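You operate a simulated robot arm through the tools that you are given. There is no shell and no other tool. Be economical: measure what you need, move in short steps, check, and stop when the job is done.

Carry out the task below with a simulated robot arm. There is one attempt and no reset: what you move stays moved.

TASK
Fill the bottle from the white rack at the tap, up to between its two lines.
Fine: tank valve open; leave the bottle on the sled, back in the middle; spill nothing. Set down upright: bottle. Where these are worked on the way, their far stop is far enough and under half their travel is too little: bottle sled.

It is judged by the outcome, as a careful person would: the job done as asked, and still so three seconds after it is handed in. It fails if anything else is knocked over, pushed out of place, dropped, spilled or broken.

THE ROBOT
A 6-joint arm with a two-finger parallel gripper, fixed in place. Base frame: the origin is at the foot of the arm, x ahead of it, y to its left, z up; the work surface is at about z = 788. Units: mm, rad, N and s.
With the tool pointing down near the work surface it reaches from about 260 to 680 mm from the base axis. Its first joint turns from -1.152 to 1.152 rad. Payload 2.9 kg.
The TCP is the grasp point between the finger pads, 30 mm short of the fingertips. In the tool frame z runs along the fingers and y along their closing line. The gripper opens to 110 mm. The fingers are 20 mm wide and 10 mm thick; the gripper's body (48 by 112 mm) begins 55 mm behind the TCP.
Orientation is that of the tool frame in the base frame, as a unit quaternion [x, y, z, w]. With the fingers straight down and closing along the base's y, the tool's x points along the base's -x, its y along +y and its z along -z.

THE INTERFACE
- The arm moves only by the tool move_arm. Its argument "commands" is text: rows parted by semicolons, each of 7 numbers parted by spaces: the opening, from 0 (shut) to 1 (fully open), then the shift along the tool's x, y, z in mm, then the turn, a rotation vector about the tool's x, y, z in degrees. In form: hand tx ty tz ax ay az; .... A call has 1 to 10 rows; each row is the pose to reach, as a shift and turn from the pose commanded when the call began, along the tool's axes at that moment. Each row takes 0.2 s and may step no farther than 50 mm and 0.15 rad from the row before; otherwise, or with a gripper value out of range, the whole call is refused. A pose out of reach is approached as far as the arm can. The call stops where the force on the tool passes 40 N (or 10 N more than at its start, if that is more) or the arm is blocked; 0.2 s more then pass. The fingers move at their own pace (about 108 mm/s each) and stop on an object; they squeeze with about 21 N. The grip force told is the motor's: it shows also when the fingers shut on nothing. Time passes only in rows, and 0.2 s behind the last, so rows that repeat a pose let the fingers close. The reply holds the time, the measured pose of the TCP, the force on the tool along the base axes, the opening and the grip force, in the units named above and with some noise, with the torque about the TCP (base axes, N m) and any sound that the robot's microphone picked up.
- Cameras (640 x 400 px; columns grow to the right, rows downward): "scene" is fixed at [71.3, 423.7, 1398.5]; the picture's right is [-0.83, -0.56, 0.00], its down [-0.24, 0.36, -0.90] and it looks along [0.51, -0.75, -0.43] (base axes); focal length 337 px, centre (320, 200). "wrist" rides on the gripper at [72, 17, -103] in the tool frame; the picture's right is [-0.23, 0.97, 0.00], its down [-0.76, -0.18, -0.62] and it looks along [-0.61, -0.14, 0.78] (tool axes); focal length 222 px, centre (320, 200). There is no depth. A picture from a camera that has moved, and an enlarged one, comes with that camera's place and axes in the base frame and with its lens.
- get_image(camera): a new picture of that camera. It takes no simulated time.
- zoom(camera, box): a new picture of the part [left, top, right, bottom] of that camera's present view, enlarged. It takes no simulated time.
- job_done(): hands the job in; it is judged then, once.

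Work in short steps. Places have to be worked out from the pictures, the camera data and where the tool is seen: move nearer, look again, correct. Check each grasp and each placing, and mend what went wrong. You have 120 turns and 64 pictures in all, those below and enlarged ones among them. Open the gripper and draw the arm clear of the work before you hand the job in, unless the task says otherwise; then end with one line.

The tools are called after "Emit:" as name(argument=value, ...) on one line, values as JSON. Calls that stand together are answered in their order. move_arm: Moves the arm, as the interface text tells. Its arguments: {"type":"object","properties":{"commands":{"type":"string"}},"required":["commands"]} The other tools are called the same way: get_image (camera) takes a picture; zoom (camera, box) takes an enlarged picture of a part of a camera's view; job_done () hands the job in.

At the start:

```text
t: 0.0
ee_pos: [385.7, -37.1, 1292.7]
tcp_rot: [0.0, 1.0, 0.0, 0.001]
ft_force: [-0.2, 0.5, 0.0]
moment: [-0.02, 0.0, 0.02]
finger_gap: 109.9
grip_force: 0.1
```

scene: 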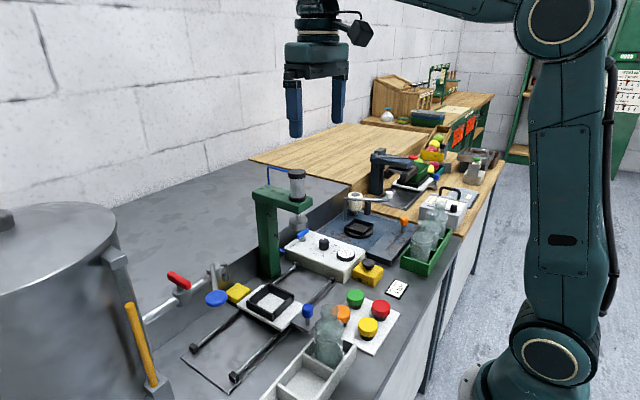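
wrist: 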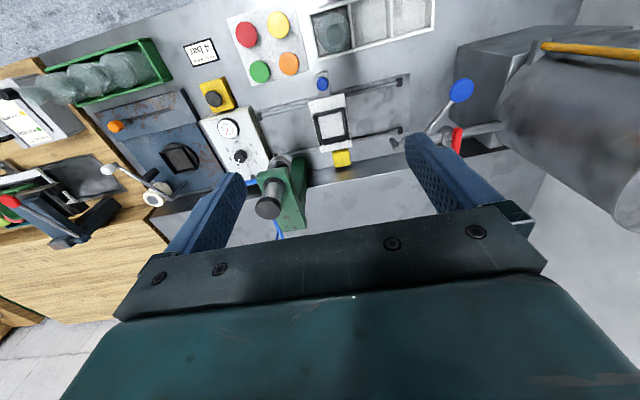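

I'll look closer at the work area first: tank, valve, tap, sled and rack.

Emit:
zoom(camera="scene", box=[120, 240, 420, 400])

Emit:
zoom(camera="wrist", box=[190, 0, 510, 200])

Emit:
zoom(camera="scene", box=[230, 150, 480, 300])

```text
2.13 times, centred on (270, 320) of scene
camera zoom: at [71.3, 423.7, 1398.5], right [-0.83, -0.56, 0.0], down [-0.24, 0.36, -0.9], along [0.51, -0.75, -0.43], focal length 720 px, centre (427, -56)
```

zoom: 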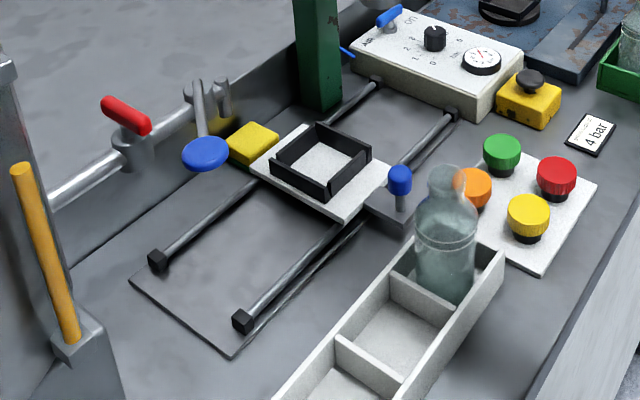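

```text
2.00 times, centred on (350, 100) of wrist
camera zoom: at [312.9, -20.5, 1395.5], right [0.23, 0.97, 0.0], down [0.76, -0.18, 0.62], along [0.61, -0.14, -0.78], focal length 444 px, centre (260, 400)
```

zoom: 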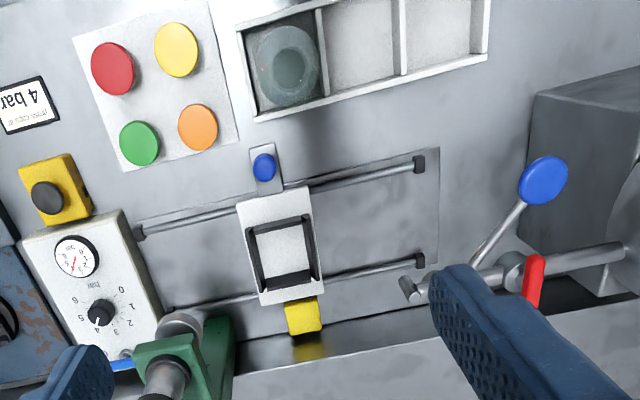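

```text
2.56 times, centred on (355, 225) of scene
camera zoom: at [71.3, 423.7, 1398.5], right [-0.83, -0.56, 0.0], down [-0.24, 0.36, -0.9], along [0.51, -0.75, -0.43], focal length 864 px, centre (230, 136)
```

zoom: 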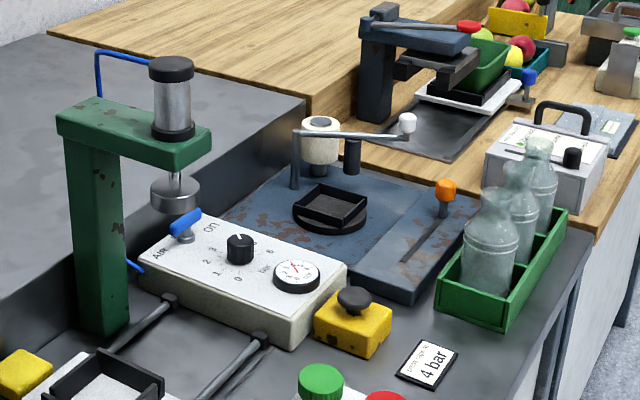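

The red tank valve handle lies across its pipe, so it looks closed. The tap is near (530,85) and its blue paddle near (442,171,1029). I'll move over there for a closer view and zoom in on the tap.

Emit:
move_arm(commands="1 -40 30 0 0 0 0; 1 -80 60 30 0 0 0; 1 -90 90 60 0 0 0; 1 -90 100 60 0 0 0")

Emit:
zoom(camera="scene", box=[140, 250, 260, 325])

Emit:
get_image(camera="wrist")

```text
refused: row 2 steps farther than a row can; nothing moved
```

```text
5.33 times, centred on (200, 288) of scene
camera zoom: at [71.3, 423.7, 1398.5], right [-0.83, -0.56, 0.0], down [-0.24, 0.36, -0.9], along [0.51, -0.75, -0.43], focal length 1800 px, centre (960, -267)
```

zoom: 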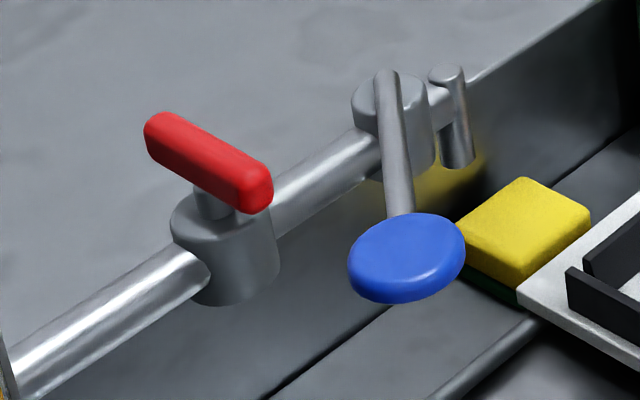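

```text
57 pictures are left
camera wrist: at [312.9, -20.5, 1395.5], right [0.23, 0.97, 0.0], down [0.76, -0.18, 0.62], along [0.61, -0.14, -0.78], focal length 222 px, centre (320, 200)
```

wrist: 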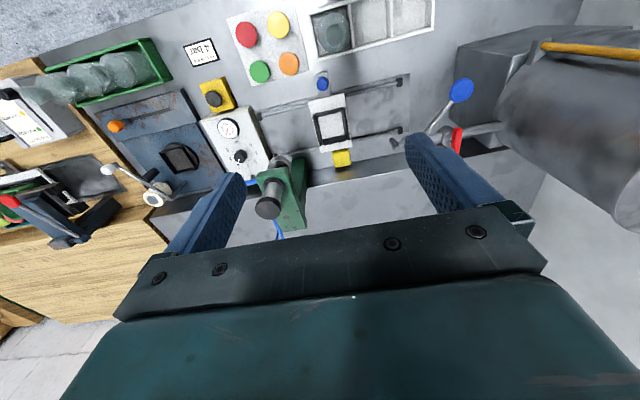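

The tap has a pivot near (530,106,1013), the lever runs to the blue paddle, and the spout lies just towards -y. I'll move closer in smaller steps.

Emit:
move_arm(commands="1 -30 30 0 0 0 0; 1 -60 55 20 0 0 0; 1 -80 80 50 0 0 0; 1 -90 100 80 0 0 0; 1 -90 100 80 0 0 0")

Emit:
get_image(camera="wrist")

```text
t: 1.2
ee_pos: [476.3, 62.1, 1213.3]
tcp_rot: [0.0, 1.0, 0.0, 0.0]
ft_force: [0.2, 0.4, -0.2]
moment: [0.0, 0.02, -0.02]
finger_gap: 109.9
grip_force: 0.1
```

```text
56 pictures are left
camera wrist: at [403.0, 80.2, 1315.4], right [0.23, 0.97, 0.0], down [0.76, -0.18, 0.62], along [0.61, -0.14, -0.78], focal length 222 px, centre (320, 200)
```

wrist: 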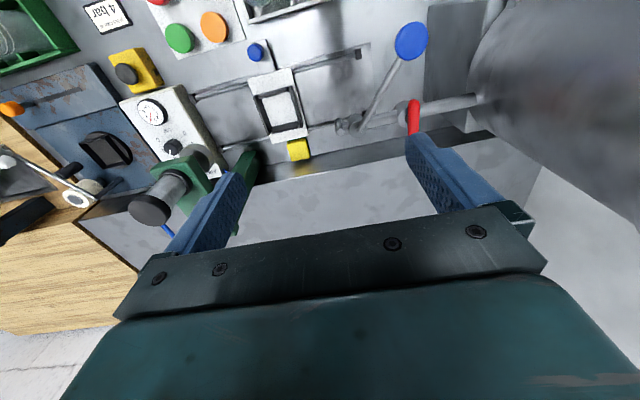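

Emit:
zoom(camera="wrist", box=[240, 0, 480, 150])

```text
2.67 times, centred on (360, 75) of wrist
camera zoom: at [403.0, 80.2, 1315.4], right [0.23, 0.97, 0.0], down [0.76, -0.18, 0.62], along [0.61, -0.14, -0.78], focal length 592 px, centre (213, 533)
```

zoom: 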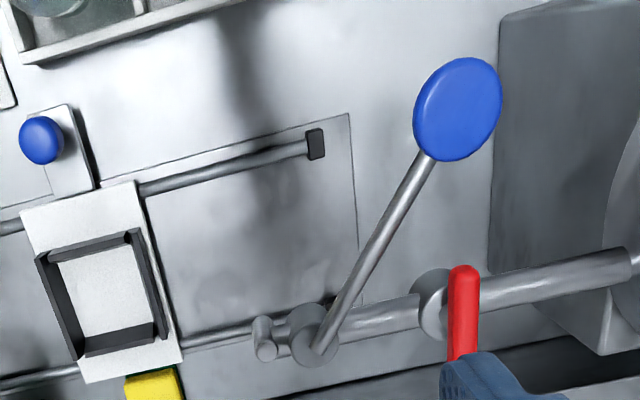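

The geometry is consistent: spout at about (523,81), nest at about (523,-36), sled knob at about (418,-34,860). Next I'll go above the bottle at about (337,4) to measure it.

Emit:
move_arm(commands="1 35 -14 28 0 0 0; 1 70 -28 56 0 0 0; 1 105 -43 84 0 0 0; 1 139 -57 110 0 0 0; 1 139 -57 110 0 0 0")

Emit:
get_image(camera="wrist")

Emit:
zoom(camera="scene", box=[260, 280, 420, 380])

```text
t: 2.4
ee_pos: [336.9, 4.9, 1102.0]
tcp_rot: [0.0, 1.0, 0.0, 0.001]
ft_force: [0.1, 1.3, 0.0]
moment: [-0.02, 0.03, -0.01]
finger_gap: 110.1
grip_force: 0.0
```

```text
54 pictures are left
camera wrist: at [264.4, 22.0, 1205.0], right [0.23, 0.97, 0.0], down [0.76, -0.18, 0.62], along [0.61, -0.14, -0.78], focal length 222 px, centre (320, 200)
```

wrist: 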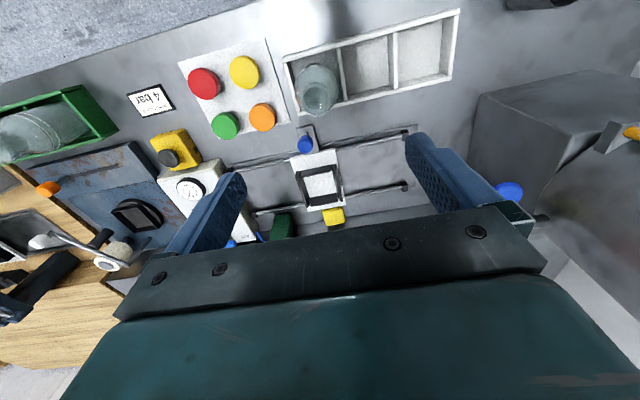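

```text
4.00 times, centred on (340, 330) of scene
camera zoom: at [71.3, 423.7, 1398.5], right [-0.83, -0.56, 0.0], down [-0.24, 0.36, -0.9], along [0.51, -0.75, -0.43], focal length 1350 px, centre (240, -320)
```

zoom: 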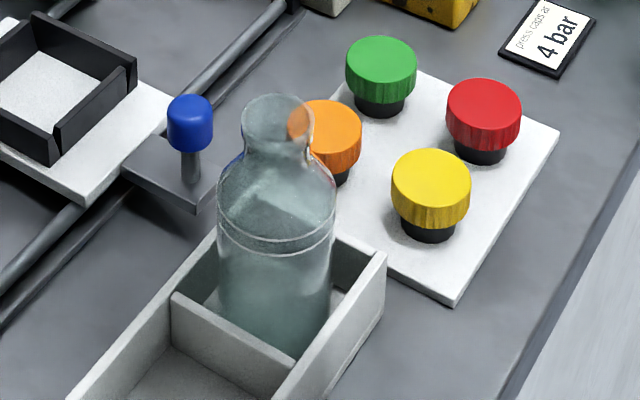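

Emit:
zoom(camera="wrist", box=[240, 20, 400, 120])

```text
4.00 times, centred on (320, 70) of wrist
camera zoom: at [264.4, 22.0, 1205.0], right [0.23, 0.97, 0.0], down [0.76, -0.18, 0.62], along [0.61, -0.14, -0.78], focal length 888 px, centre (320, 720)
```

zoom: 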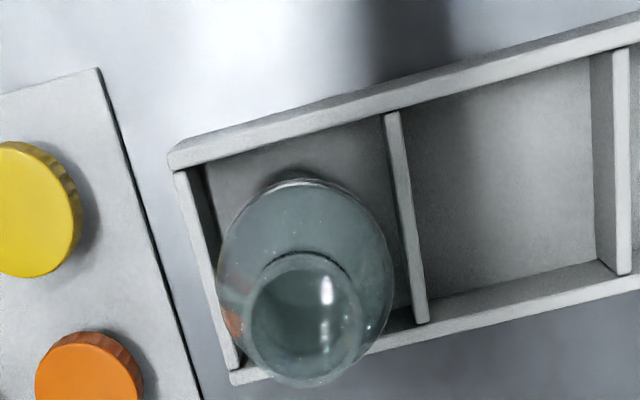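

The bottle stands at about (338,1), mouth z ≈ 918, body about 60 mm wide, fill lines near z ≈ 860. I'll descend part way and check.

Emit:
move_arm(commands="1 0 -2 45 0 0 0; 1 -1 -4 90 0 0 0; 1 -1 -4 125 0 0 0; 1 -1 -4 125 0 0 0")

Emit:
get_image(camera="wrist")

Emit:
zoom(camera="scene", box=[220, 220, 420, 345])

```text
t: 3.4
ee_pos: [338.2, 1.0, 976.6]
tcp_rot: [0.0, 1.0, 0.0, 0.0]
ft_force: [0.2, 1.0, -0.2]
moment: [-0.01, 0.0, -0.01]
finger_gap: 110.1
grip_force: 0.0
```

```text
51 pictures are left
camera wrist: at [264.7, 18.8, 1079.3], right [0.23, 0.97, 0.0], down [0.76, -0.18, 0.62], along [0.61, -0.14, -0.78], focal length 222 px, centre (320, 200)
```

wrist: 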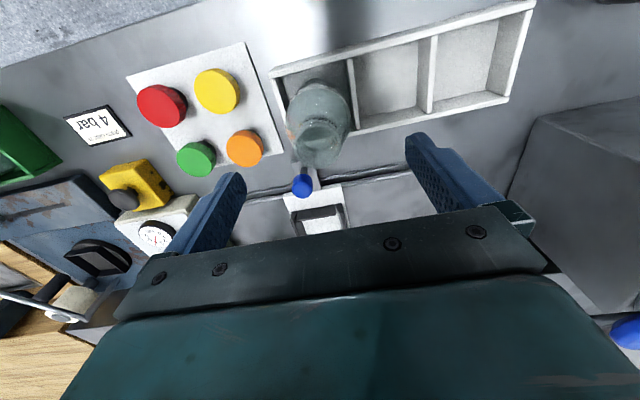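

```text
3.20 times, centred on (320, 282) of scene
camera zoom: at [71.3, 423.7, 1398.5], right [-0.83, -0.56, 0.0], down [-0.24, 0.36, -0.9], along [0.51, -0.75, -0.43], focal length 1080 px, centre (320, -64)
```

zoom: 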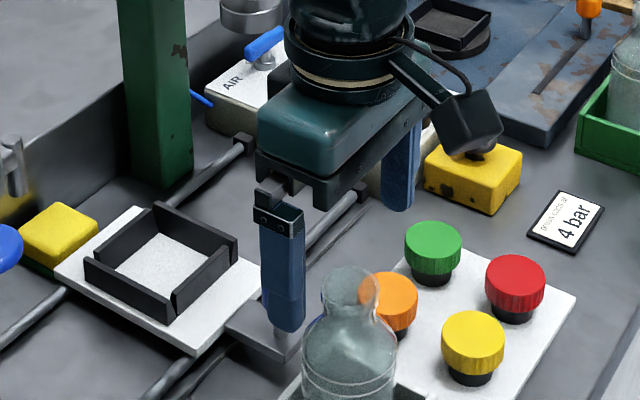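

The mouth lines up between the fingers. I'll descend so the tips sit beside the body at TCP z ≈ 881.

Emit:
move_arm(commands="1 0 0 35 0 0 0; 1 0 0 70 0 0 0; 1 0 0 95 0 0 0; 1 0 0 95 0 0 0")

Emit:
get_image(camera="wrist")

Emit:
zoom(camera="scene", box=[240, 250, 400, 350])

```text
t: 4.4
ee_pos: [338.8, 1.9, 882.7]
tcp_rot: [0.0, 1.0, 0.0, -0.001]
ft_force: [0.1, 0.3, -0.8]
moment: [0.05, 0.0, -0.01]
finger_gap: 110.0
grip_force: 0.1
```

```text
49 pictures are left
camera wrist: at [265.7, 19.3, 984.9], right [0.23, 0.97, 0.0], down [0.76, -0.18, 0.62], along [0.61, -0.14, -0.78], focal length 222 px, centre (320, 200)
```

wrist: 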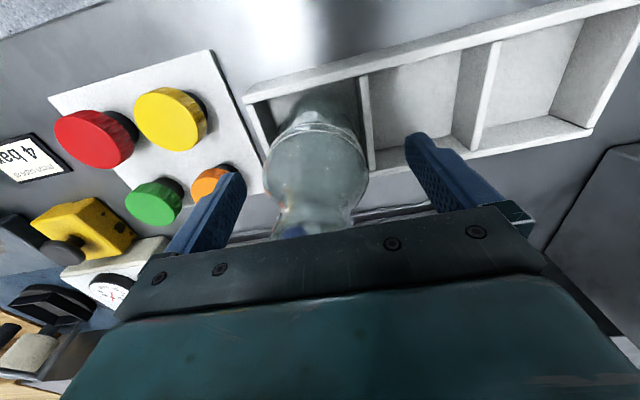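

```text
4.00 times, centred on (320, 300) of scene
camera zoom: at [71.3, 423.7, 1398.5], right [-0.83, -0.56, 0.0], down [-0.24, 0.36, -0.9], along [0.51, -0.75, -0.43], focal length 1350 px, centre (320, -200)
```

zoom: 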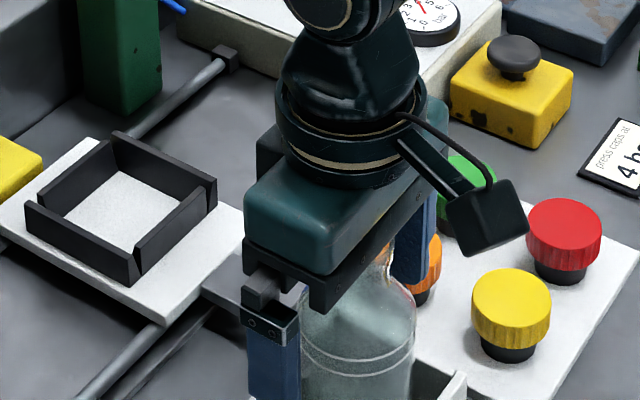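

The bottle sits between the fingers, so I'll close on it.

Emit:
move_arm(commands="0.7 0 0 0 0 0 0; 0.5 0 0 0 0 0 0; 0.4 0 0 0 0 0 0; 0.4 0 0 0 0 0 0")

Emit:
get_image(camera="wrist")

```text
t: 5.4
ee_pos: [338.2, 2.0, 882.9]
tcp_rot: [0.0, 1.0, 0.001, 0.0]
ft_force: [0.8, -0.2, -1.3]
moment: [-0.03, -0.01, 0.0]
finger_gap: 58.9
grip_force: 20.5
```

```text
47 pictures are left
camera wrist: at [265.8, 19.3, 985.2], right [0.23, 0.97, 0.0], down [0.76, -0.18, 0.62], along [0.61, -0.14, -0.78], focal length 222 px, centre (320, 200)
```

wrist: 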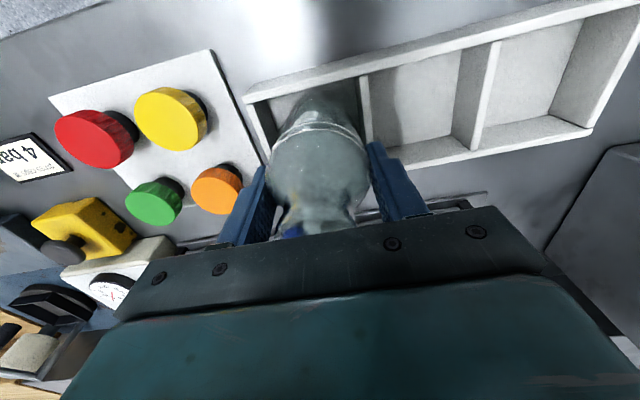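

Gripped at 58.9 mm. I'll lift straight up.

Emit:
move_arm(commands="0.4 0 0 -20 0 0 0; 0.4 0 0 -55 0 0 0; 0.4 0 0 -90 0 0 0; 0.4 0 0 -120 0 0 0; 0.4 0 0 -120 0 0 0")

Emit:
zoom(camera="scene", box=[200, 200, 400, 325])

```text
t: 6.6
ee_pos: [338.3, 3.0, 1003.6]
tcp_rot: [0.0, 1.0, -0.001, 0.001]
ft_force: [0.3, 0.3, -1.5]
moment: [0.01, 0.0, 0.03]
finger_gap: 58.9
grip_force: 20.8
```

```text
3.20 times, centred on (300, 262) of scene
camera zoom: at [71.3, 423.7, 1398.5], right [-0.83, -0.56, 0.0], down [-0.24, 0.36, -0.9], along [0.51, -0.75, -0.43], focal length 1080 px, centre (384, 0)
```

zoom: 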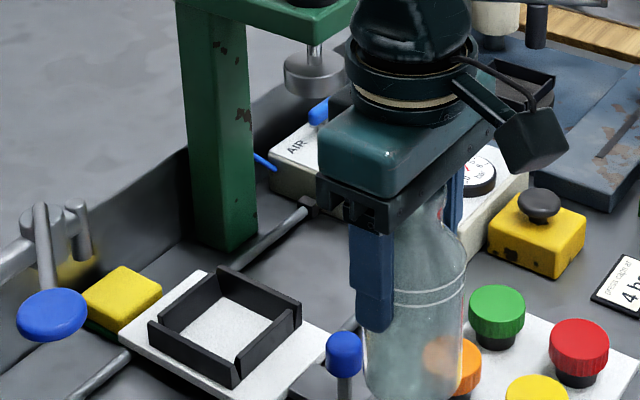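

The bottle is held upright. I'll carry it above the nest at about (524,-34), staying high.

Emit:
move_arm(commands="0.4 -40 -8 0 0 0 0; 0.4 -80 -16 0 0 0 0; 0.4 -120 -24 0 0 0 0; 0.4 -160 -32 0 0 0 0; 0.4 -186 -37 0 0 0 0; 0.4 -186 -37 20 0 0 0; 0.4 -186 -37 35 0 0 0; 0.4 -186 -37 35 0 0 0")

Emit:
get_image(camera="wrist")

Emit:
zoom(camera="scene", box=[200, 220, 360, 320])

```text
t: 8.4
ee_pos: [524.1, -35.6, 967.3]
tcp_rot: [0.0, 1.0, 0.0, 0.001]
ft_force: [0.7, 0.0, -1.9]
moment: [0.03, -0.02, 0.0]
finger_gap: 59.0
grip_force: 20.8
```

```text
45 pictures are left
camera wrist: at [451.3, -18.3, 1070.2], right [0.23, 0.97, 0.0], down [0.76, -0.18, 0.62], along [0.61, -0.14, -0.78], focal length 222 px, centre (320, 200)
```

wrist: 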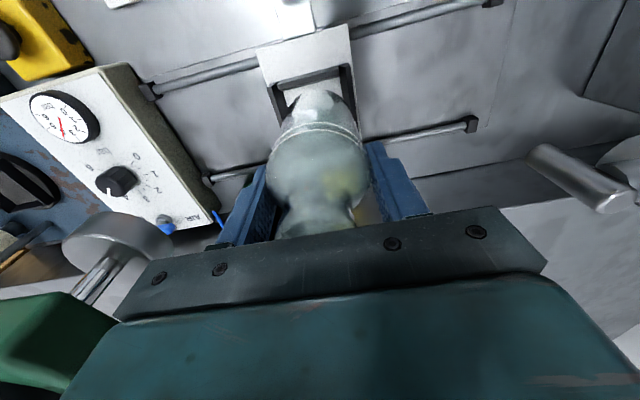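

```text
4.00 times, centred on (280, 270) of scene
camera zoom: at [71.4, 423.7, 1398.5], right [-0.83, -0.56, 0.0], down [-0.24, 0.36, -0.9], along [0.51, -0.75, -0.43], focal length 1350 px, centre (480, -80)
```

zoom: 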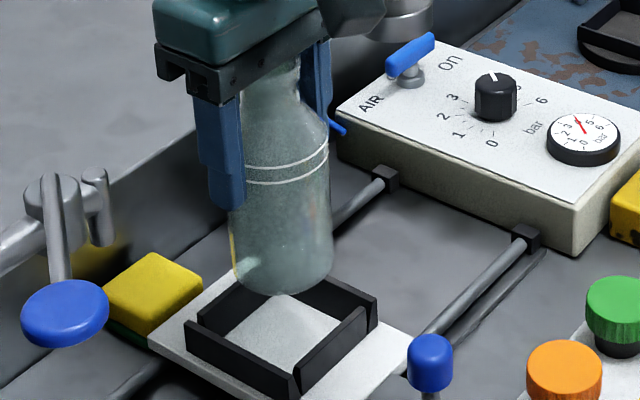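

The bottle bottom is at about z 873 over (524,-35), and I put the nest centre at about (526,-35.5) with its rim at about z 838. I'll correct 2 mm in x, lower to the rim and check.

Emit:
move_arm(commands="0.4 -2 0 10 0 0 0; 0.4 -2 0 22 0 0 0; 0.4 -2 0 32 0 0 0; 0.4 -2 0 32 0 0 0")

Emit:
get_image(camera="wrist")

Emit:
zoom(camera="scene", box=[225, 250, 321, 310])

```text
t: 9.4
ee_pos: [526.5, -36.2, 936.0]
tcp_rot: [0.0, 1.0, 0.0, 0.001]
ft_force: [-0.1, -0.4, -2.4]
moment: [0.01, -0.01, -0.01]
finger_gap: 59.0
grip_force: 21.4
```

```text
43 pictures are left
camera wrist: at [453.0, -18.4, 1038.3], right [0.23, 0.97, 0.0], down [0.76, -0.18, 0.62], along [0.61, -0.14, -0.78], focal length 222 px, centre (320, 200)
```

wrist: 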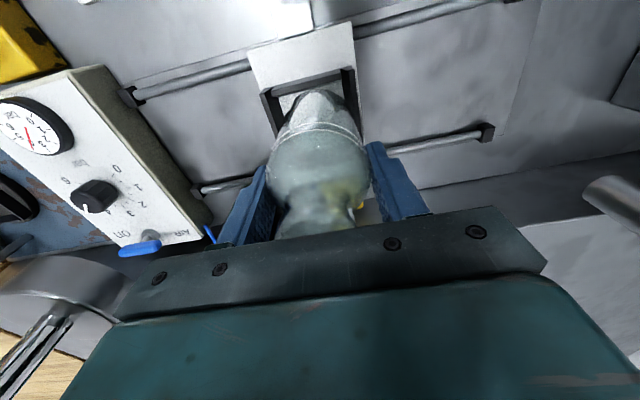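

```text
6.67 times, centred on (273, 280) of scene
camera zoom: at [71.4, 423.7, 1398.5], right [-0.83, -0.56, 0.0], down [-0.24, 0.36, -0.9], along [0.51, -0.75, -0.43], focal length 2249 px, centre (633, -333)
```

zoom: 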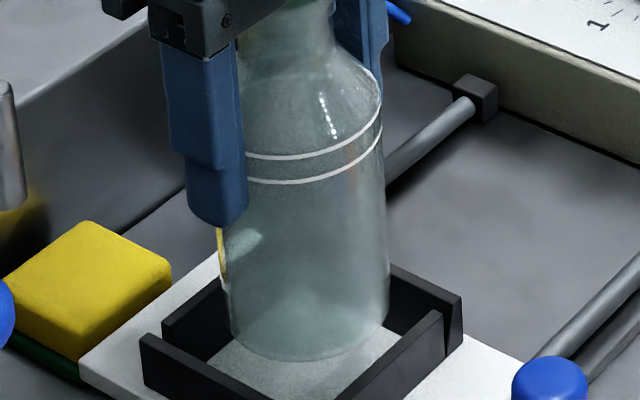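

Emit:
zoom(camera="wrist", box=[240, 50, 400, 150])

```text
4.00 times, centred on (320, 100) of wrist
camera zoom: at [453.0, -18.4, 1038.3], right [0.23, 0.97, 0.0], down [0.76, -0.18, 0.62], along [0.61, -0.14, -0.78], focal length 888 px, centre (320, 600)
```

zoom: 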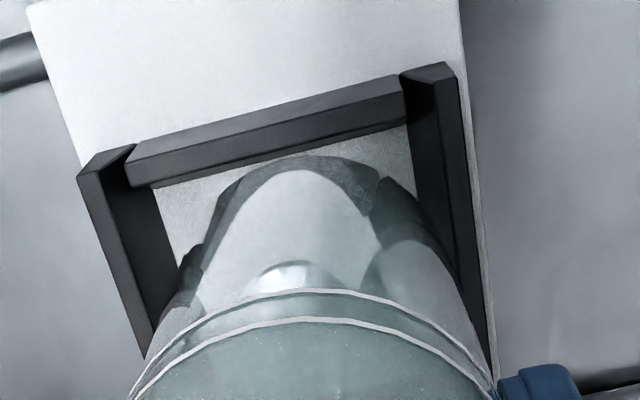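

Both views agree the bottle sits about 4 mm short in x and about 1 mm off in y relative to the nest. I'll correct and look again.

Emit:
move_arm(commands="0.4 -4 -1 0 0 0 0; 0.4 -4 -1 3 0 0 0; 0.4 -4 -1 3 0 0 0")

Emit:
zoom(camera="wrist", box=[240, 50, 400, 150])

Emit:
zoom(camera="scene", box=[233, 260, 313, 310])

```text
t: 10.2
ee_pos: [529.8, -37.0, 933.2]
tcp_rot: [-0.001, 1.0, -0.001, 0.001]
ft_force: [0.1, -0.8, -2.1]
moment: [0.02, -0.01, 0.02]
finger_gap: 59.0
grip_force: 20.6
```

```text
4.00 times, centred on (320, 100) of wrist
camera zoom: at [457.1, -19.3, 1035.3], right [0.23, 0.97, 0.0], down [0.76, -0.18, 0.62], along [0.61, -0.14, -0.78], focal length 888 px, centre (320, 600)
```

zoom: 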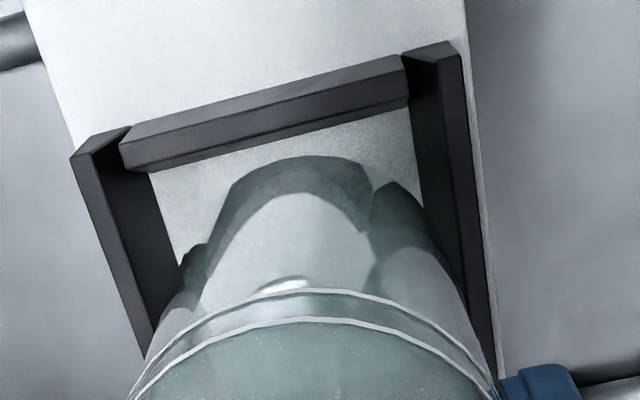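

```text
8.00 times, centred on (273, 285) of scene
camera zoom: at [71.4, 423.7, 1398.5], right [-0.83, -0.56, 0.0], down [-0.24, 0.36, -0.9], along [0.51, -0.75, -0.43], focal length 2699 px, centre (696, -480)
```

zoom: 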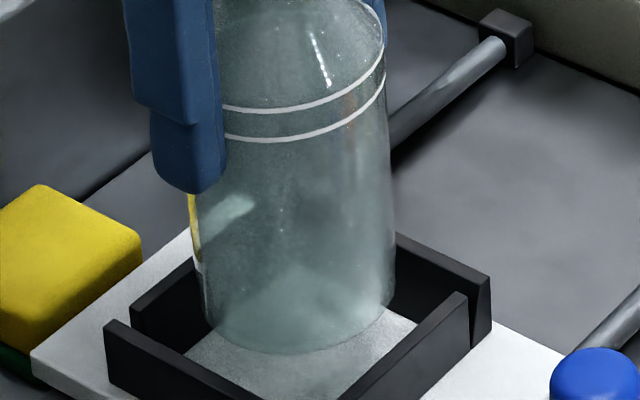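

Nearly centred, so a final ~1 mm nudge. I'll then lower in small steps while watching the force.

Emit:
move_arm(commands="0.4 -1.5 -0.7 0 0 0 0; 0.4 -1.5 -0.7 4 0 0 0; 0.4 -1.5 -0.7 8 0 0 0; 0.4 -1.5 -0.7 12 0 0 0; 0.4 -1.5 -0.7 12 0 0 0")

Emit:
zoom(camera="scene", box=[233, 260, 313, 310])

```text
t: 11.4
ee_pos: [531.0, -37.8, 922.3]
tcp_rot: [0.0, 1.0, 0.001, 0.001]
ft_force: [0.2, 0.2, -1.7]
moment: [0.0, 0.0, 0.02]
finger_gap: 58.8
grip_force: 21.5
```

```text
8.00 times, centred on (273, 285) of scene
camera zoom: at [71.4, 423.7, 1398.5], right [-0.83, -0.56, 0.0], down [-0.24, 0.36, -0.9], along [0.51, -0.75, -0.43], focal length 2699 px, centre (696, -480)
```

zoom: 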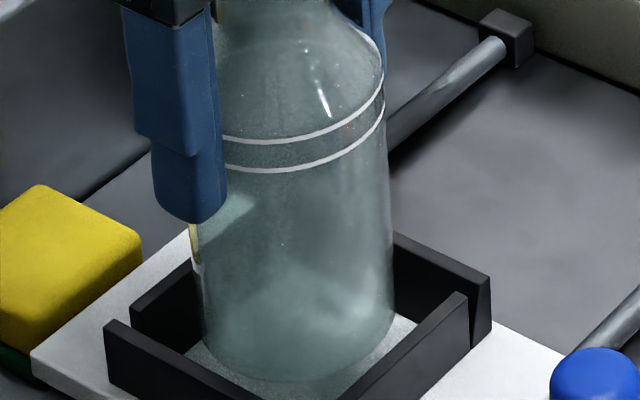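

It is entering the nest with no force, so I'll keep lowering gently.

Emit:
move_arm(commands="0.4 0 0 3 0 0 0; 0.4 0 0 6 0 0 0; 0.4 0 0 8 0 0 0; 0.4 0 0 8 0 0 0")

```text
t: 12.4
ee_pos: [531.4, -37.8, 912.1]
tcp_rot: [0.0, 1.0, 0.0, 0.0]
ft_force: [-0.6, -0.1, -2.9]
moment: [0.02, 0.01, 0.01]
finger_gap: 59.2
grip_force: 21.2
```

Emit:
move_arm(commands="0.4 0 0 2 0 0 0; 0.4 0 0 4 0 0 0; 0.4 0 0 4 0 0 0")

Emit:
zoom(camera="scene", box=[233, 260, 313, 310])

```text
t: 13.2
ee_pos: [531.6, -37.4, 909.5]
tcp_rot: [0.001, 1.0, -0.001, -0.001]
ft_force: [-0.2, -0.5, -1.2]
moment: [-0.02, 0.0, -0.01]
finger_gap: 58.8
grip_force: 21.1
```

```text
8.00 times, centred on (273, 285) of scene
camera zoom: at [71.4, 423.7, 1398.5], right [-0.83, -0.56, 0.0], down [-0.24, 0.36, -0.9], along [0.51, -0.75, -0.43], focal length 2699 px, centre (696, -480)
```

zoom: 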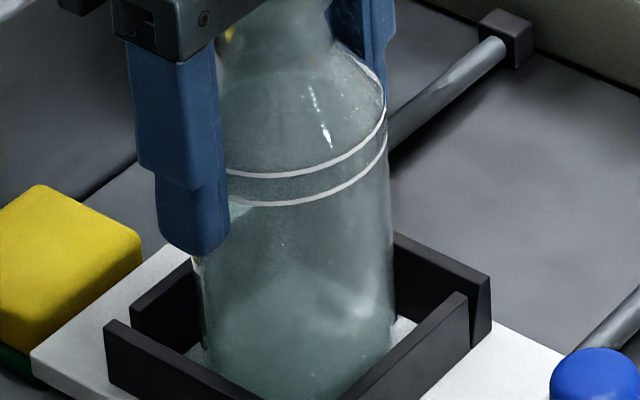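

Emit:
move_arm(commands="0.4 0 0 2 0 0 0; 0.4 0 0 4 0 0 0; 0.4 0 0 6 0 0 0; 0.4 0 0 6 0 0 0")

```text
t: 14.2
ee_pos: [531.7, -37.3, 904.3]
tcp_rot: [0.0, 1.0, 0.0, 0.001]
ft_force: [-3.5, -0.5, 10.5]
moment: [-0.01, 0.45, -0.03]
finger_gap: 58.8
grip_force: 20.7
```

The floor reacts with about 12 N, so the bottle is seated. I'll release and rise.

Emit:
move_arm(commands="0.4 0 0 -1.5 0 0 0; 0.6 0 0 -1.5 0 0 0; 0.8 0 0 -1.5 0 0 0; 1 0 0 -1.5 0 0 0; 1 0 0 -1.5 0 0 0")

Emit:
move_arm(commands="1 0 0 -40 0 0 0; 1 0 0 -85 0 0 0; 1 0 0 -130 0 0 0; 1 0 0 -130 0 0 0")

Emit:
zoom(camera="scene", box=[200, 220, 360, 320])

```text
t: 15.4
ee_pos: [532.0, -37.0, 903.7]
tcp_rot: [-0.001, 1.0, 0.0, 0.001]
ft_force: [0.6, 0.4, 0.7]
moment: [0.01, 0.02, 0.04]
finger_gap: 110.2
grip_force: 0.1
```

```text
t: 16.4
ee_pos: [530.3, -36.7, 1034.2]
tcp_rot: [0.0, 1.0, 0.0, 0.001]
ft_force: [0.0, 0.0, 0.3]
moment: [-0.01, -0.04, 0.0]
finger_gap: 109.6
grip_force: 0.1
```

```text
4.00 times, centred on (280, 270) of scene
camera zoom: at [71.3, 423.7, 1398.5], right [-0.83, -0.56, 0.0], down [-0.24, 0.36, -0.9], along [0.51, -0.75, -0.43], focal length 1350 px, centre (480, -80)
```

zoom: 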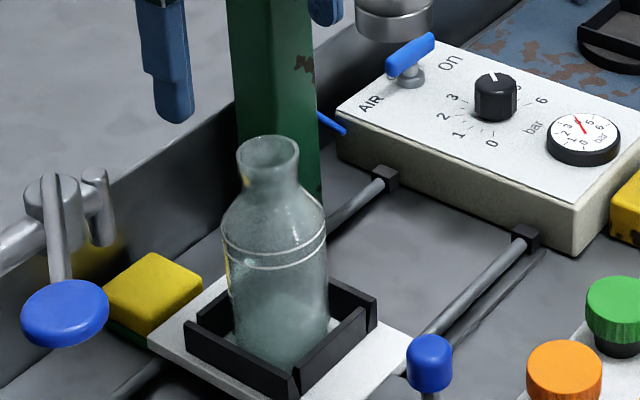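

The bottle stands upright in the nest, mouth at about z 945, spout bottom at about z 974. Next I go over the sled's blue knob at about (417,-34).

Emit:
move_arm(commands="1 45 1 0 0 0 0; 1 90 2 0 0 0 0; 1 113 3 20 0 0 0; 1 113 3 60 0 0 0; 1 113 3 90 0 0 0; 1 113 3 90 0 0 0")

Emit:
get_image(camera="wrist")

```text
t: 17.8
ee_pos: [418.2, -34.9, 943.7]
tcp_rot: [0.001, 1.0, 0.0, 0.001]
ft_force: [-0.6, 0.8, 0.2]
moment: [-0.02, 0.0, 0.02]
finger_gap: 109.9
grip_force: 0.1
```

```text
35 pictures are left
camera wrist: at [345.8, -17.1, 1046.3], right [0.23, 0.97, 0.0], down [0.76, -0.18, 0.62], along [0.61, -0.14, -0.78], focal length 222 px, centre (320, 200)
```

wrist: 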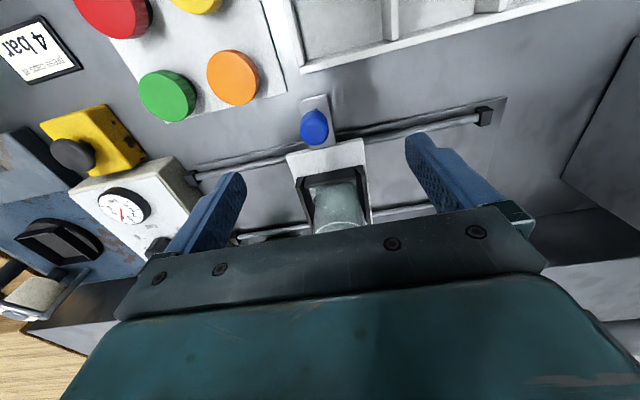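

The knob is at about (414,-37). I'll lower the open fingers around it.

Emit:
move_arm(commands="1 3 -2 30 0 0 0; 1 4 -2 60 0 0 0; 1 4 -2 84 0 0 0; 1 4 -2 84 0 0 0; 0.7 4 -2 84 0 0 0; 0.4 4 -2 84 0 0 0")

Emit:
get_image(camera="wrist")

```text
t: 19.2
ee_pos: [413.9, -38.0, 860.3]
tcp_rot: [0.0, 1.0, 0.0, 0.001]
ft_force: [0.6, -0.2, 0.0]
moment: [0.02, 0.01, -0.01]
finger_gap: 43.8
grip_force: 0.1
```

```text
34 pictures are left
camera wrist: at [341.9, -19.5, 962.7], right [0.23, 0.97, 0.0], down [0.76, -0.18, 0.62], along [0.61, -0.14, -0.78], focal length 222 px, centre (320, 200)
```

wrist: 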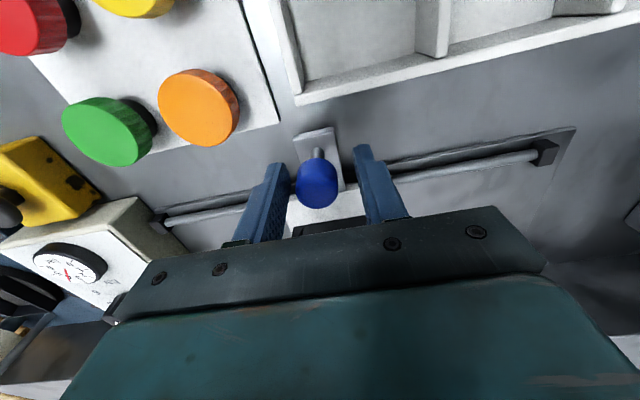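

The knob is between the pads, so I'll close gently.

Emit:
move_arm(commands="0.25 0 0 0 0 0 0; 0.15 0 0 0 0 0 0; 0.05 0 0 0 0 0 0; 0.05 0 0 0 0 0 0")

```text
t: 20.2
ee_pos: [414.8, -37.5, 859.8]
tcp_rot: [0.001, 1.0, 0.0, 0.001]
ft_force: [-0.1, -2.0, -2.0]
moment: [-0.09, -0.04, -0.09]
finger_gap: 25.2
grip_force: 44.6
```

I have the knob at 25 mm. I'll draw the sled towards the tap (+y), slowly at first.

Emit:
move_arm(commands="0.05 0 3 0 0 0 0; 0.05 0 8 0 0 0 0; 0.05 0 15 0 0 0 0; 0.05 0 15 0 0 0 0")

Emit:
zoom(camera="scene", box=[160, 210, 352, 330])

```text
t: 21.2
ee_pos: [415.6, -21.0, 861.3]
tcp_rot: [0.0, 1.0, 0.0, 0.001]
ft_force: [1.7, 0.2, 5.6]
moment: [-0.02, 0.34, -0.01]
finger_gap: 25.3
grip_force: 45.1
```

```text
3.33 times, centred on (256, 270) of scene
camera zoom: at [71.3, 423.7, 1398.5], right [-0.83, -0.56, 0.0], down [-0.24, 0.36, -0.9], along [0.51, -0.75, -0.43], focal length 1125 px, centre (533, -33)
```

zoom: 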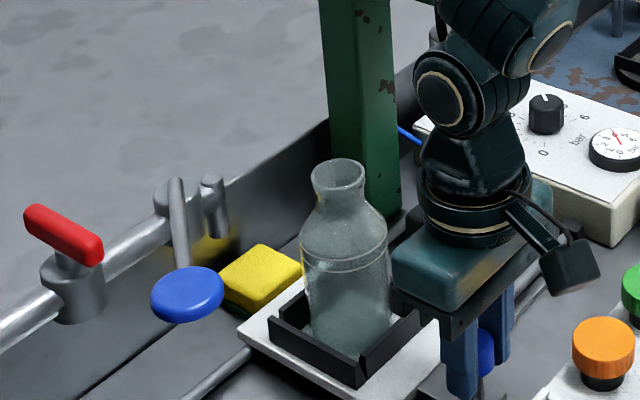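

The sled slides freely and the yellow block is fixed beside it. Continuing.

Emit:
move_arm(commands="0.05 0 10 0 0 0 0; 0.05 0 22 0 0 0 0; 0.05 0 34 0 0 0 0; 0.05 0 46 0 0 0 0; 0.05 0 58 0 0 0 0; 0.05 0 70 0 0 0 0; 0.05 0 80 0 0 0 0; 0.05 0 86 0 0 0 0; 0.05 0 86 0 0 0 0")

Emit:
zoom(camera="scene", box=[120, 230, 312, 350])

```text
t: 23.2
ee_pos: [415.4, 65.2, 861.0]
tcp_rot: [0.0, 1.0, 0.0, 0.0]
ft_force: [5.9, -0.4, -21.6]
moment: [-0.05, -0.51, -0.05]
finger_gap: 25.4
grip_force: 44.7
```

```text
3.33 times, centred on (216, 290) of scene
camera zoom: at [71.7, 423.7, 1398.5], right [-0.83, -0.56, 0.0], down [-0.24, 0.36, -0.9], along [0.5, -0.75, -0.43], focal length 1125 px, centre (667, -100)
```

zoom: 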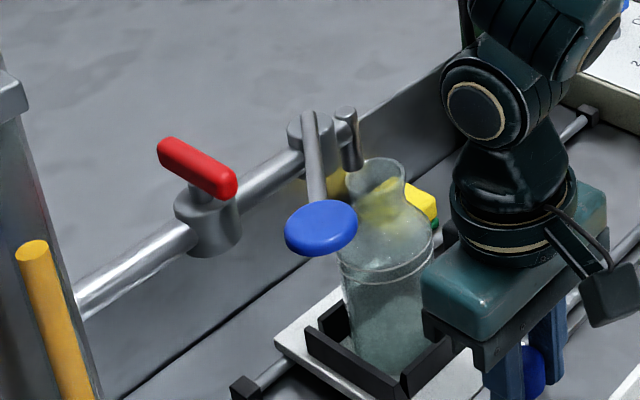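

Knob at y = 65 and about 16–20 mm left to the spout. I'll ease the vertical load and continue until the stop.

Emit:
move_arm(commands="0.05 0 0 1 0 0 0; 0.05 0 5 1 0 0 0; 0.05 0 10 1 0 0 0; 0.05 0 15 1 0 0 0; 0.05 0 15 1 0 0 0")

Emit:
zoom(camera="scene", box=[160, 255, 272, 325])

```text
t: 24.4
ee_pos: [414.2, 79.3, 860.2]
tcp_rot: [0.0, 1.0, 0.0, 0.001]
ft_force: [-1.8, -1.7, 11.5]
moment: [0.0, 0.43, 0.09]
finger_gap: 25.0
grip_force: 45.6
```

```text
5.71 times, centred on (216, 290) of scene
camera zoom: at [71.1, 423.6, 1398.6], right [-0.83, -0.56, 0.0], down [-0.24, 0.36, -0.9], along [0.51, -0.75, -0.43], focal length 1928 px, centre (914, -314)
```

zoom: 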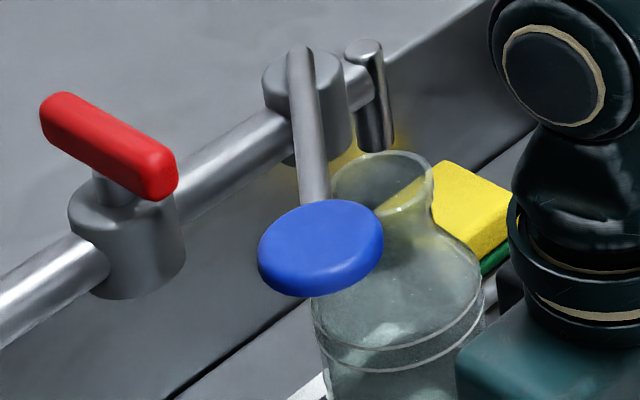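

The mouth is essentially below the spout. I'll check gently whether this is the stop.

Emit:
move_arm(commands="0.05 0 2 0 0 0 0; 0.05 0 4 0 0 0 0; 0.05 0 4 0 0 0 0")

```text
t: 25.4
ee_pos: [414.8, 81.3, 859.4]
tcp_rot: [0.004, 1.0, -0.005, 0.0]
ft_force: [-4.1, -3.5, 5.5]
moment: [-0.19, -0.17, 0.01]
finger_gap: 25.1
grip_force: 44.8
stopped in row 3: the force on the tool passed its limit (the readings are from after the stop); the commanded pose is now the measured one
```

The far stop is reached at knob y ≈ 81. I'll release the knob and rise clear, backing away from the paddle.

Emit:
move_arm(commands="0.2 0 0 0 0 0 0; 0.45 0 0 0 0 0 0; 0.45 0 0 -20 0 0 0; 0.45 0 -10 -60 0 0 0; 0.45 20 -20 -105 0 0 0; 0.45 30 -20 -150 0 0 0; 0.45 30 -20 -195 0 0 0; 0.45 30 -20 -240 0 0 0; 0.45 30 -20 -265 0 0 0")

Emit:
zoom(camera="scene", box=[120, 240, 312, 360])

```text
refused: row 5 steps farther than a row can; nothing moved
```

```text
3.33 times, centred on (216, 300) of scene
camera zoom: at [71.2, 423.6, 1398.6], right [-0.83, -0.56, 0.0], down [-0.24, 0.36, -0.9], along [0.51, -0.75, -0.43], focal length 1125 px, centre (667, -133)
```

zoom: 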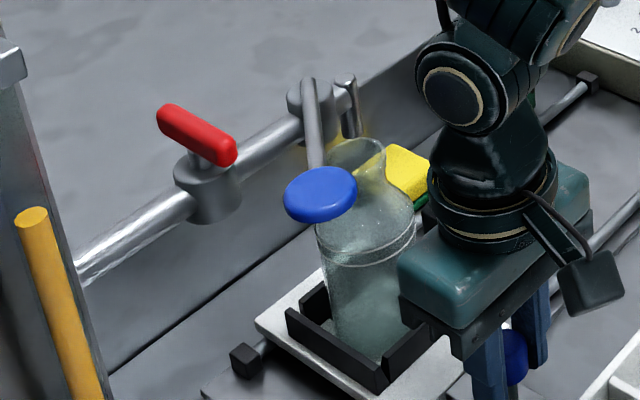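

Emit:
move_arm(commands="0.2 0 0 0 0 0 0; 0.45 0 0 0 0 0 0; 0.45 0 0 0 0 0 0; 0.45 0 0 -20 0 0 0; 0.45 10 -10 -55 0 0 0; 0.45 20 -20 -95 0 0 0; 0.45 30 -20 -140 0 0 0; 0.45 30 -20 -185 0 0 0; 0.45 30 -20 -230 0 0 0; 0.45 30 -20 -265 0 0 0")

Emit:
get_image(camera="wrist")

Emit:
get_image(camera="scene")

```text
t: 27.6
ee_pos: [384.1, 62.6, 1126.3]
tcp_rot: [0.004, 1.0, -0.003, 0.0]
ft_force: [-0.2, 0.5, -0.3]
moment: [0.0, -0.02, 0.01]
finger_gap: 49.5
grip_force: 0.0
```

```text
29 pictures are left
camera wrist: at [311.8, 81.8, 1227.7], right [0.23, 0.97, -0.01], down [0.76, -0.18, 0.63], along [0.61, -0.15, -0.78], focal length 222 px, centre (320, 200)
```

wrist: 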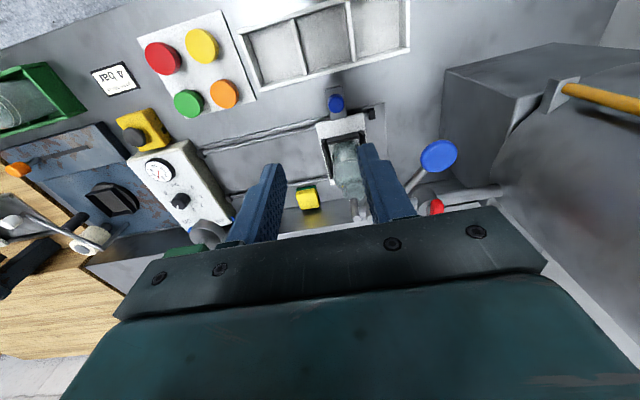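

```text
28 pictures are left
```

scene: 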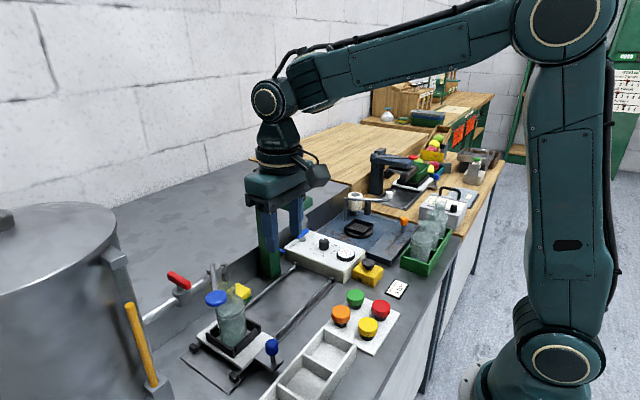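

The sled and bottle sit under the spout. Next I go above the red tank valve handle at about (528,178), bar along x.

Emit:
move_arm(commands="0.45 -36 29 0 0 0 0; 0.45 -72 58 0 0 0 0; 0.45 -108 87 0 0 0 0; 0.45 -144 115 0 0 0 0; 0.45 -144 115 0 0 0 0")

Emit:
get_image(camera="wrist")

```text
t: 28.8
ee_pos: [529.9, 178.6, 1125.3]
tcp_rot: [0.003, 1.0, -0.003, 0.0]
ft_force: [0.3, -0.6, 0.5]
moment: [-0.02, -0.02, 0.01]
finger_gap: 49.6
grip_force: 0.1
```

```text
27 pictures are left
camera wrist: at [457.3, 196.8, 1227.6], right [0.23, 0.97, -0.01], down [0.76, -0.18, 0.62], along [0.61, -0.15, -0.78], focal length 222 px, centre (320, 200)
```

wrist: 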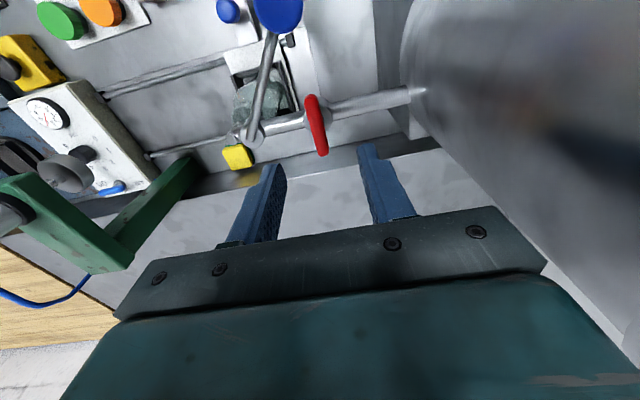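

The bar runs x≈503–555 at y≈176. I'll descend astride it.

Emit:
move_arm(commands="0.45 1 -2 40 0 0 0; 0.45 1 -2 60 0 0 0; 0.45 1 -2 78 0 0 0; 0.45 1 -2 78 0 0 0")

Emit:
zoom(camera="scene", box=[120, 210, 280, 310])

```text
t: 29.8
ee_pos: [527.5, 174.7, 1045.7]
tcp_rot: [0.004, 1.0, -0.004, 0.0]
ft_force: [0.6, 0.0, 0.0]
moment: [-0.02, 0.01, 0.01]
finger_gap: 49.6
grip_force: 0.0
```

```text
4.00 times, centred on (200, 260) of scene
camera zoom: at [71.3, 423.7, 1398.5], right [-0.83, -0.56, 0.0], down [-0.24, 0.36, -0.9], along [0.51, -0.75, -0.43], focal length 1350 px, centre (800, -40)
```

zoom: 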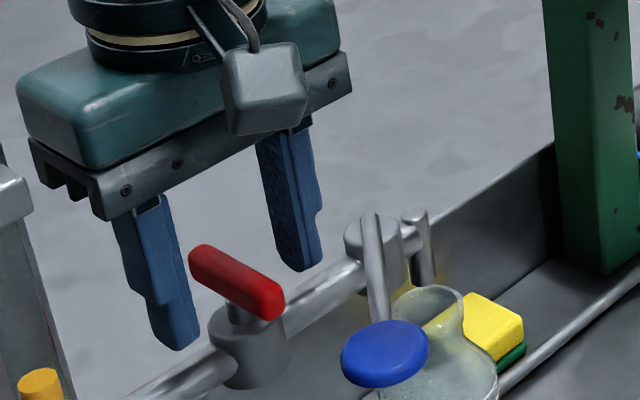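

The fingers straddle the bar, so I'll close on it.

Emit:
move_arm(commands="0.3 0 0 0 0 0 0; 0.15 0 0 0 0 0 0; 0.03 0 0 0 0 0 0; 0.03 0 0 0 0 0 0")

```text
t: 30.8
ee_pos: [527.6, 175.0, 1047.0]
tcp_rot: [0.003, 1.0, -0.004, 0.001]
ft_force: [0.1, 2.6, -1.8]
moment: [0.57, -0.13, 0.32]
finger_gap: 11.7
grip_force: 45.0
```

Gripped at 11.7 mm. I'll try a small turn counter-clockwise (seen from above).

Emit:
move_arm(commands="0.03 0 0 0 0 0 -4; 0.03 0 0 0 0 0 -10; 0.03 0 0 0 0 0 -16; 0.03 0 0 0 0 0 -16")

Emit:
zoom(camera="scene", box=[140, 240, 260, 315])

```text
t: 31.8
ee_pos: [528.9, 175.0, 1047.0]
tcp_rot: [-0.136, 0.991, -0.003, 0.001]
ft_force: [-3.0, 0.3, 2.4]
moment: [0.83, -0.95, 0.01]
finger_gap: 11.7
grip_force: 44.5
```

```text
5.33 times, centred on (200, 278) of scene
camera zoom: at [71.2, 423.7, 1398.5], right [-0.83, -0.56, 0.0], down [-0.24, 0.36, -0.9], along [0.51, -0.75, -0.43], focal length 1800 px, centre (960, -213)
```

zoom: 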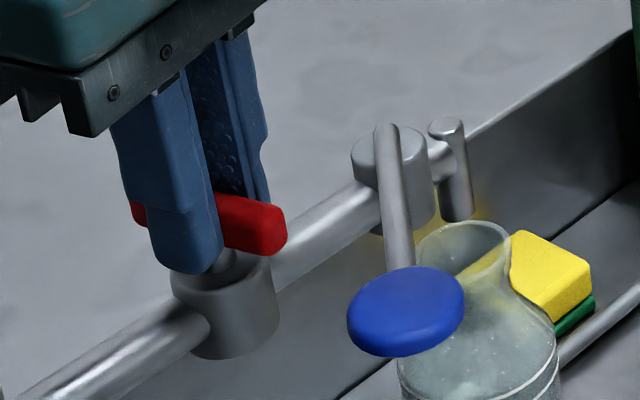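

The handle follows freely with no torque, so I'll continue to 90°.

Emit:
move_arm(commands="0.03 0 0 0 0 0 -8; 0.03 0 0 0 0 0 -16; 0.03 0 0 0 0 0 -24; 0.03 0 0 0 0 0 -32; 0.03 0 0 0 0 0 -40; 0.03 0 0 0 0 0 -40")

Emit:
move_arm(commands="0.03 0 0 0 0 0 -8; 0.03 0 0 0 0 0 -16; 0.03 0 0 0 0 0 -24; 0.03 0 0 0 0 0 -32; 0.03 0 0 0 0 0 -33; 0.03 0 0 0 0 0 -33")

Emit:
zoom(camera="scene", box=[140, 240, 260, 315])

```text
t: 33.2
ee_pos: [528.7, 173.8, 1047.6]
tcp_rot: [-0.467, 0.884, -0.004, -0.001]
ft_force: [3.3, -6.0, 7.8]
moment: [0.65, -0.19, 0.03]
finger_gap: 11.8
grip_force: 44.9
```

```text
t: 34.6
ee_pos: [528.7, 174.6, 1046.0]
tcp_rot: [-0.698, 0.716, -0.002, -0.001]
ft_force: [20.8, -10.7, 7.5]
moment: [-0.02, -0.14, 0.01]
finger_gap: 11.8
grip_force: 45.1
```

```text
5.33 times, centred on (200, 278) of scene
camera zoom: at [71.8, 423.3, 1398.6], right [-0.83, -0.56, 0.0], down [-0.24, 0.36, -0.9], along [0.5, -0.75, -0.43], focal length 1800 px, centre (960, -213)
```

zoom: 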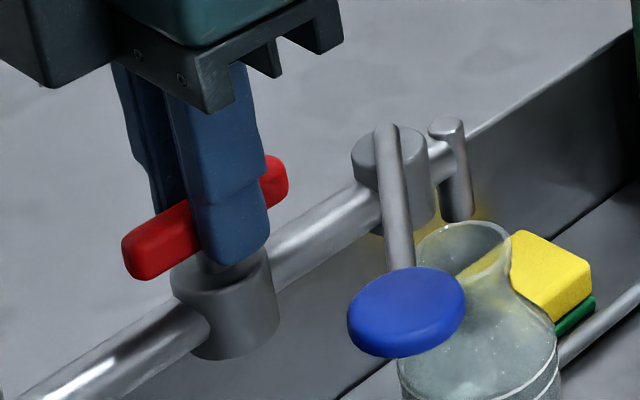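

The handle now lies along the pipe, so the tank valve is open, and nothing is flowing. I'll release, rise, then swing back over the paddle with the fingers shut.

Emit:
move_arm(commands="0.15 0 0 0 0 0 0; 0.4 0 0 0 0 0 0; 0.4 0 0 0 0 0 0; 0.4 0 0 -30 0 0 0; 0.4 0 0 -70 0 0 0; 0.4 0 0 -70 0 0 0")

Emit:
move_arm(commands="0 0 10 0 0 0 8; 0 0 20 0 0 0 16; 0 1 30 0 0 0 24; 0 2 40 0 0 0 32; 0 2 50 0 0 0 40; 0 3 60 0 0 0 48; 0 3 70 0 0 0 56; 0 4 80 0 0 0 64; 0 4 88 0 0 0 72; 0 4 88 0 0 0 80")

Emit:
move_arm(commands="0 0 0 0 0 0 8; 0 0 0 0 0 0 8")

Emit:
get_image(camera="wrist")

Emit:
zoom(camera="scene", box=[120, 230, 280, 330])

```text
t: 36.0
ee_pos: [529.6, 174.7, 1117.9]
tcp_rot: [-0.698, 0.716, -0.003, -0.002]
ft_force: [0.3, 0.5, -0.6]
moment: [0.0, -0.03, 0.0]
finger_gap: 44.1
grip_force: 0.0
```

```text
t: 38.2
ee_pos: [441.8, 173.1, 1116.5]
tcp_rot: [-0.074, 0.997, -0.003, 0.0]
ft_force: [-0.3, -0.4, -0.5]
moment: [0.0, -0.03, -0.03]
finger_gap: 0.0
grip_force: 21.1
```

```text
t: 38.8
ee_pos: [441.9, 172.8, 1116.5]
tcp_rot: [-0.005, 1.0, -0.004, 0.002]
ft_force: [-0.1, 0.3, 0.4]
moment: [-0.02, 0.01, 0.03]
finger_gap: 0.1
grip_force: 20.6
```

```text
23 pictures are left
camera wrist: at [367.5, 190.7, 1218.7], right [0.22, 0.98, -0.01], down [0.76, -0.17, 0.63], along [0.61, -0.14, -0.78], focal length 222 px, centre (320, 200)
```

wrist: 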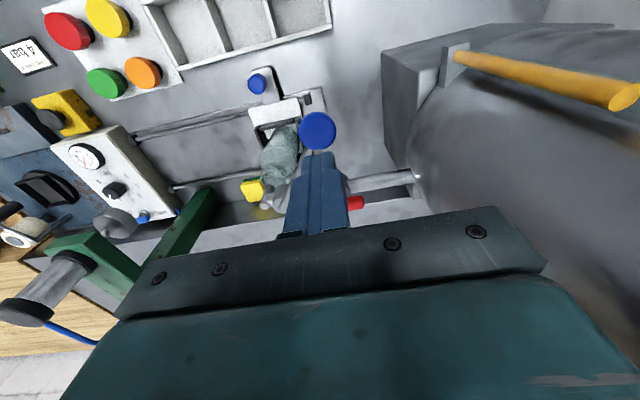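

```text
4.00 times, centred on (200, 280) of scene
camera zoom: at [71.3, 423.7, 1398.5], right [-0.83, -0.56, 0.0], down [-0.24, 0.36, -0.9], along [0.51, -0.75, -0.43], focal length 1350 px, centre (800, -120)
```

zoom: 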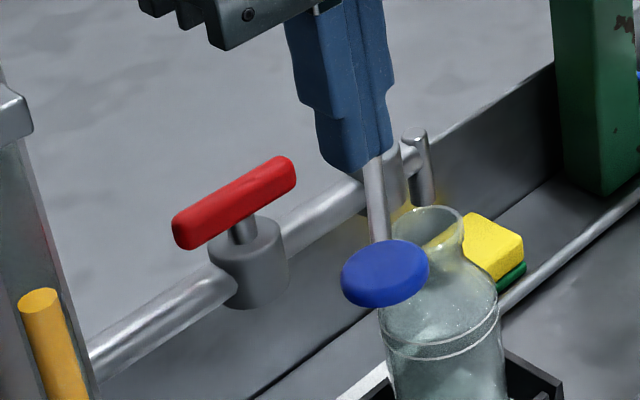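

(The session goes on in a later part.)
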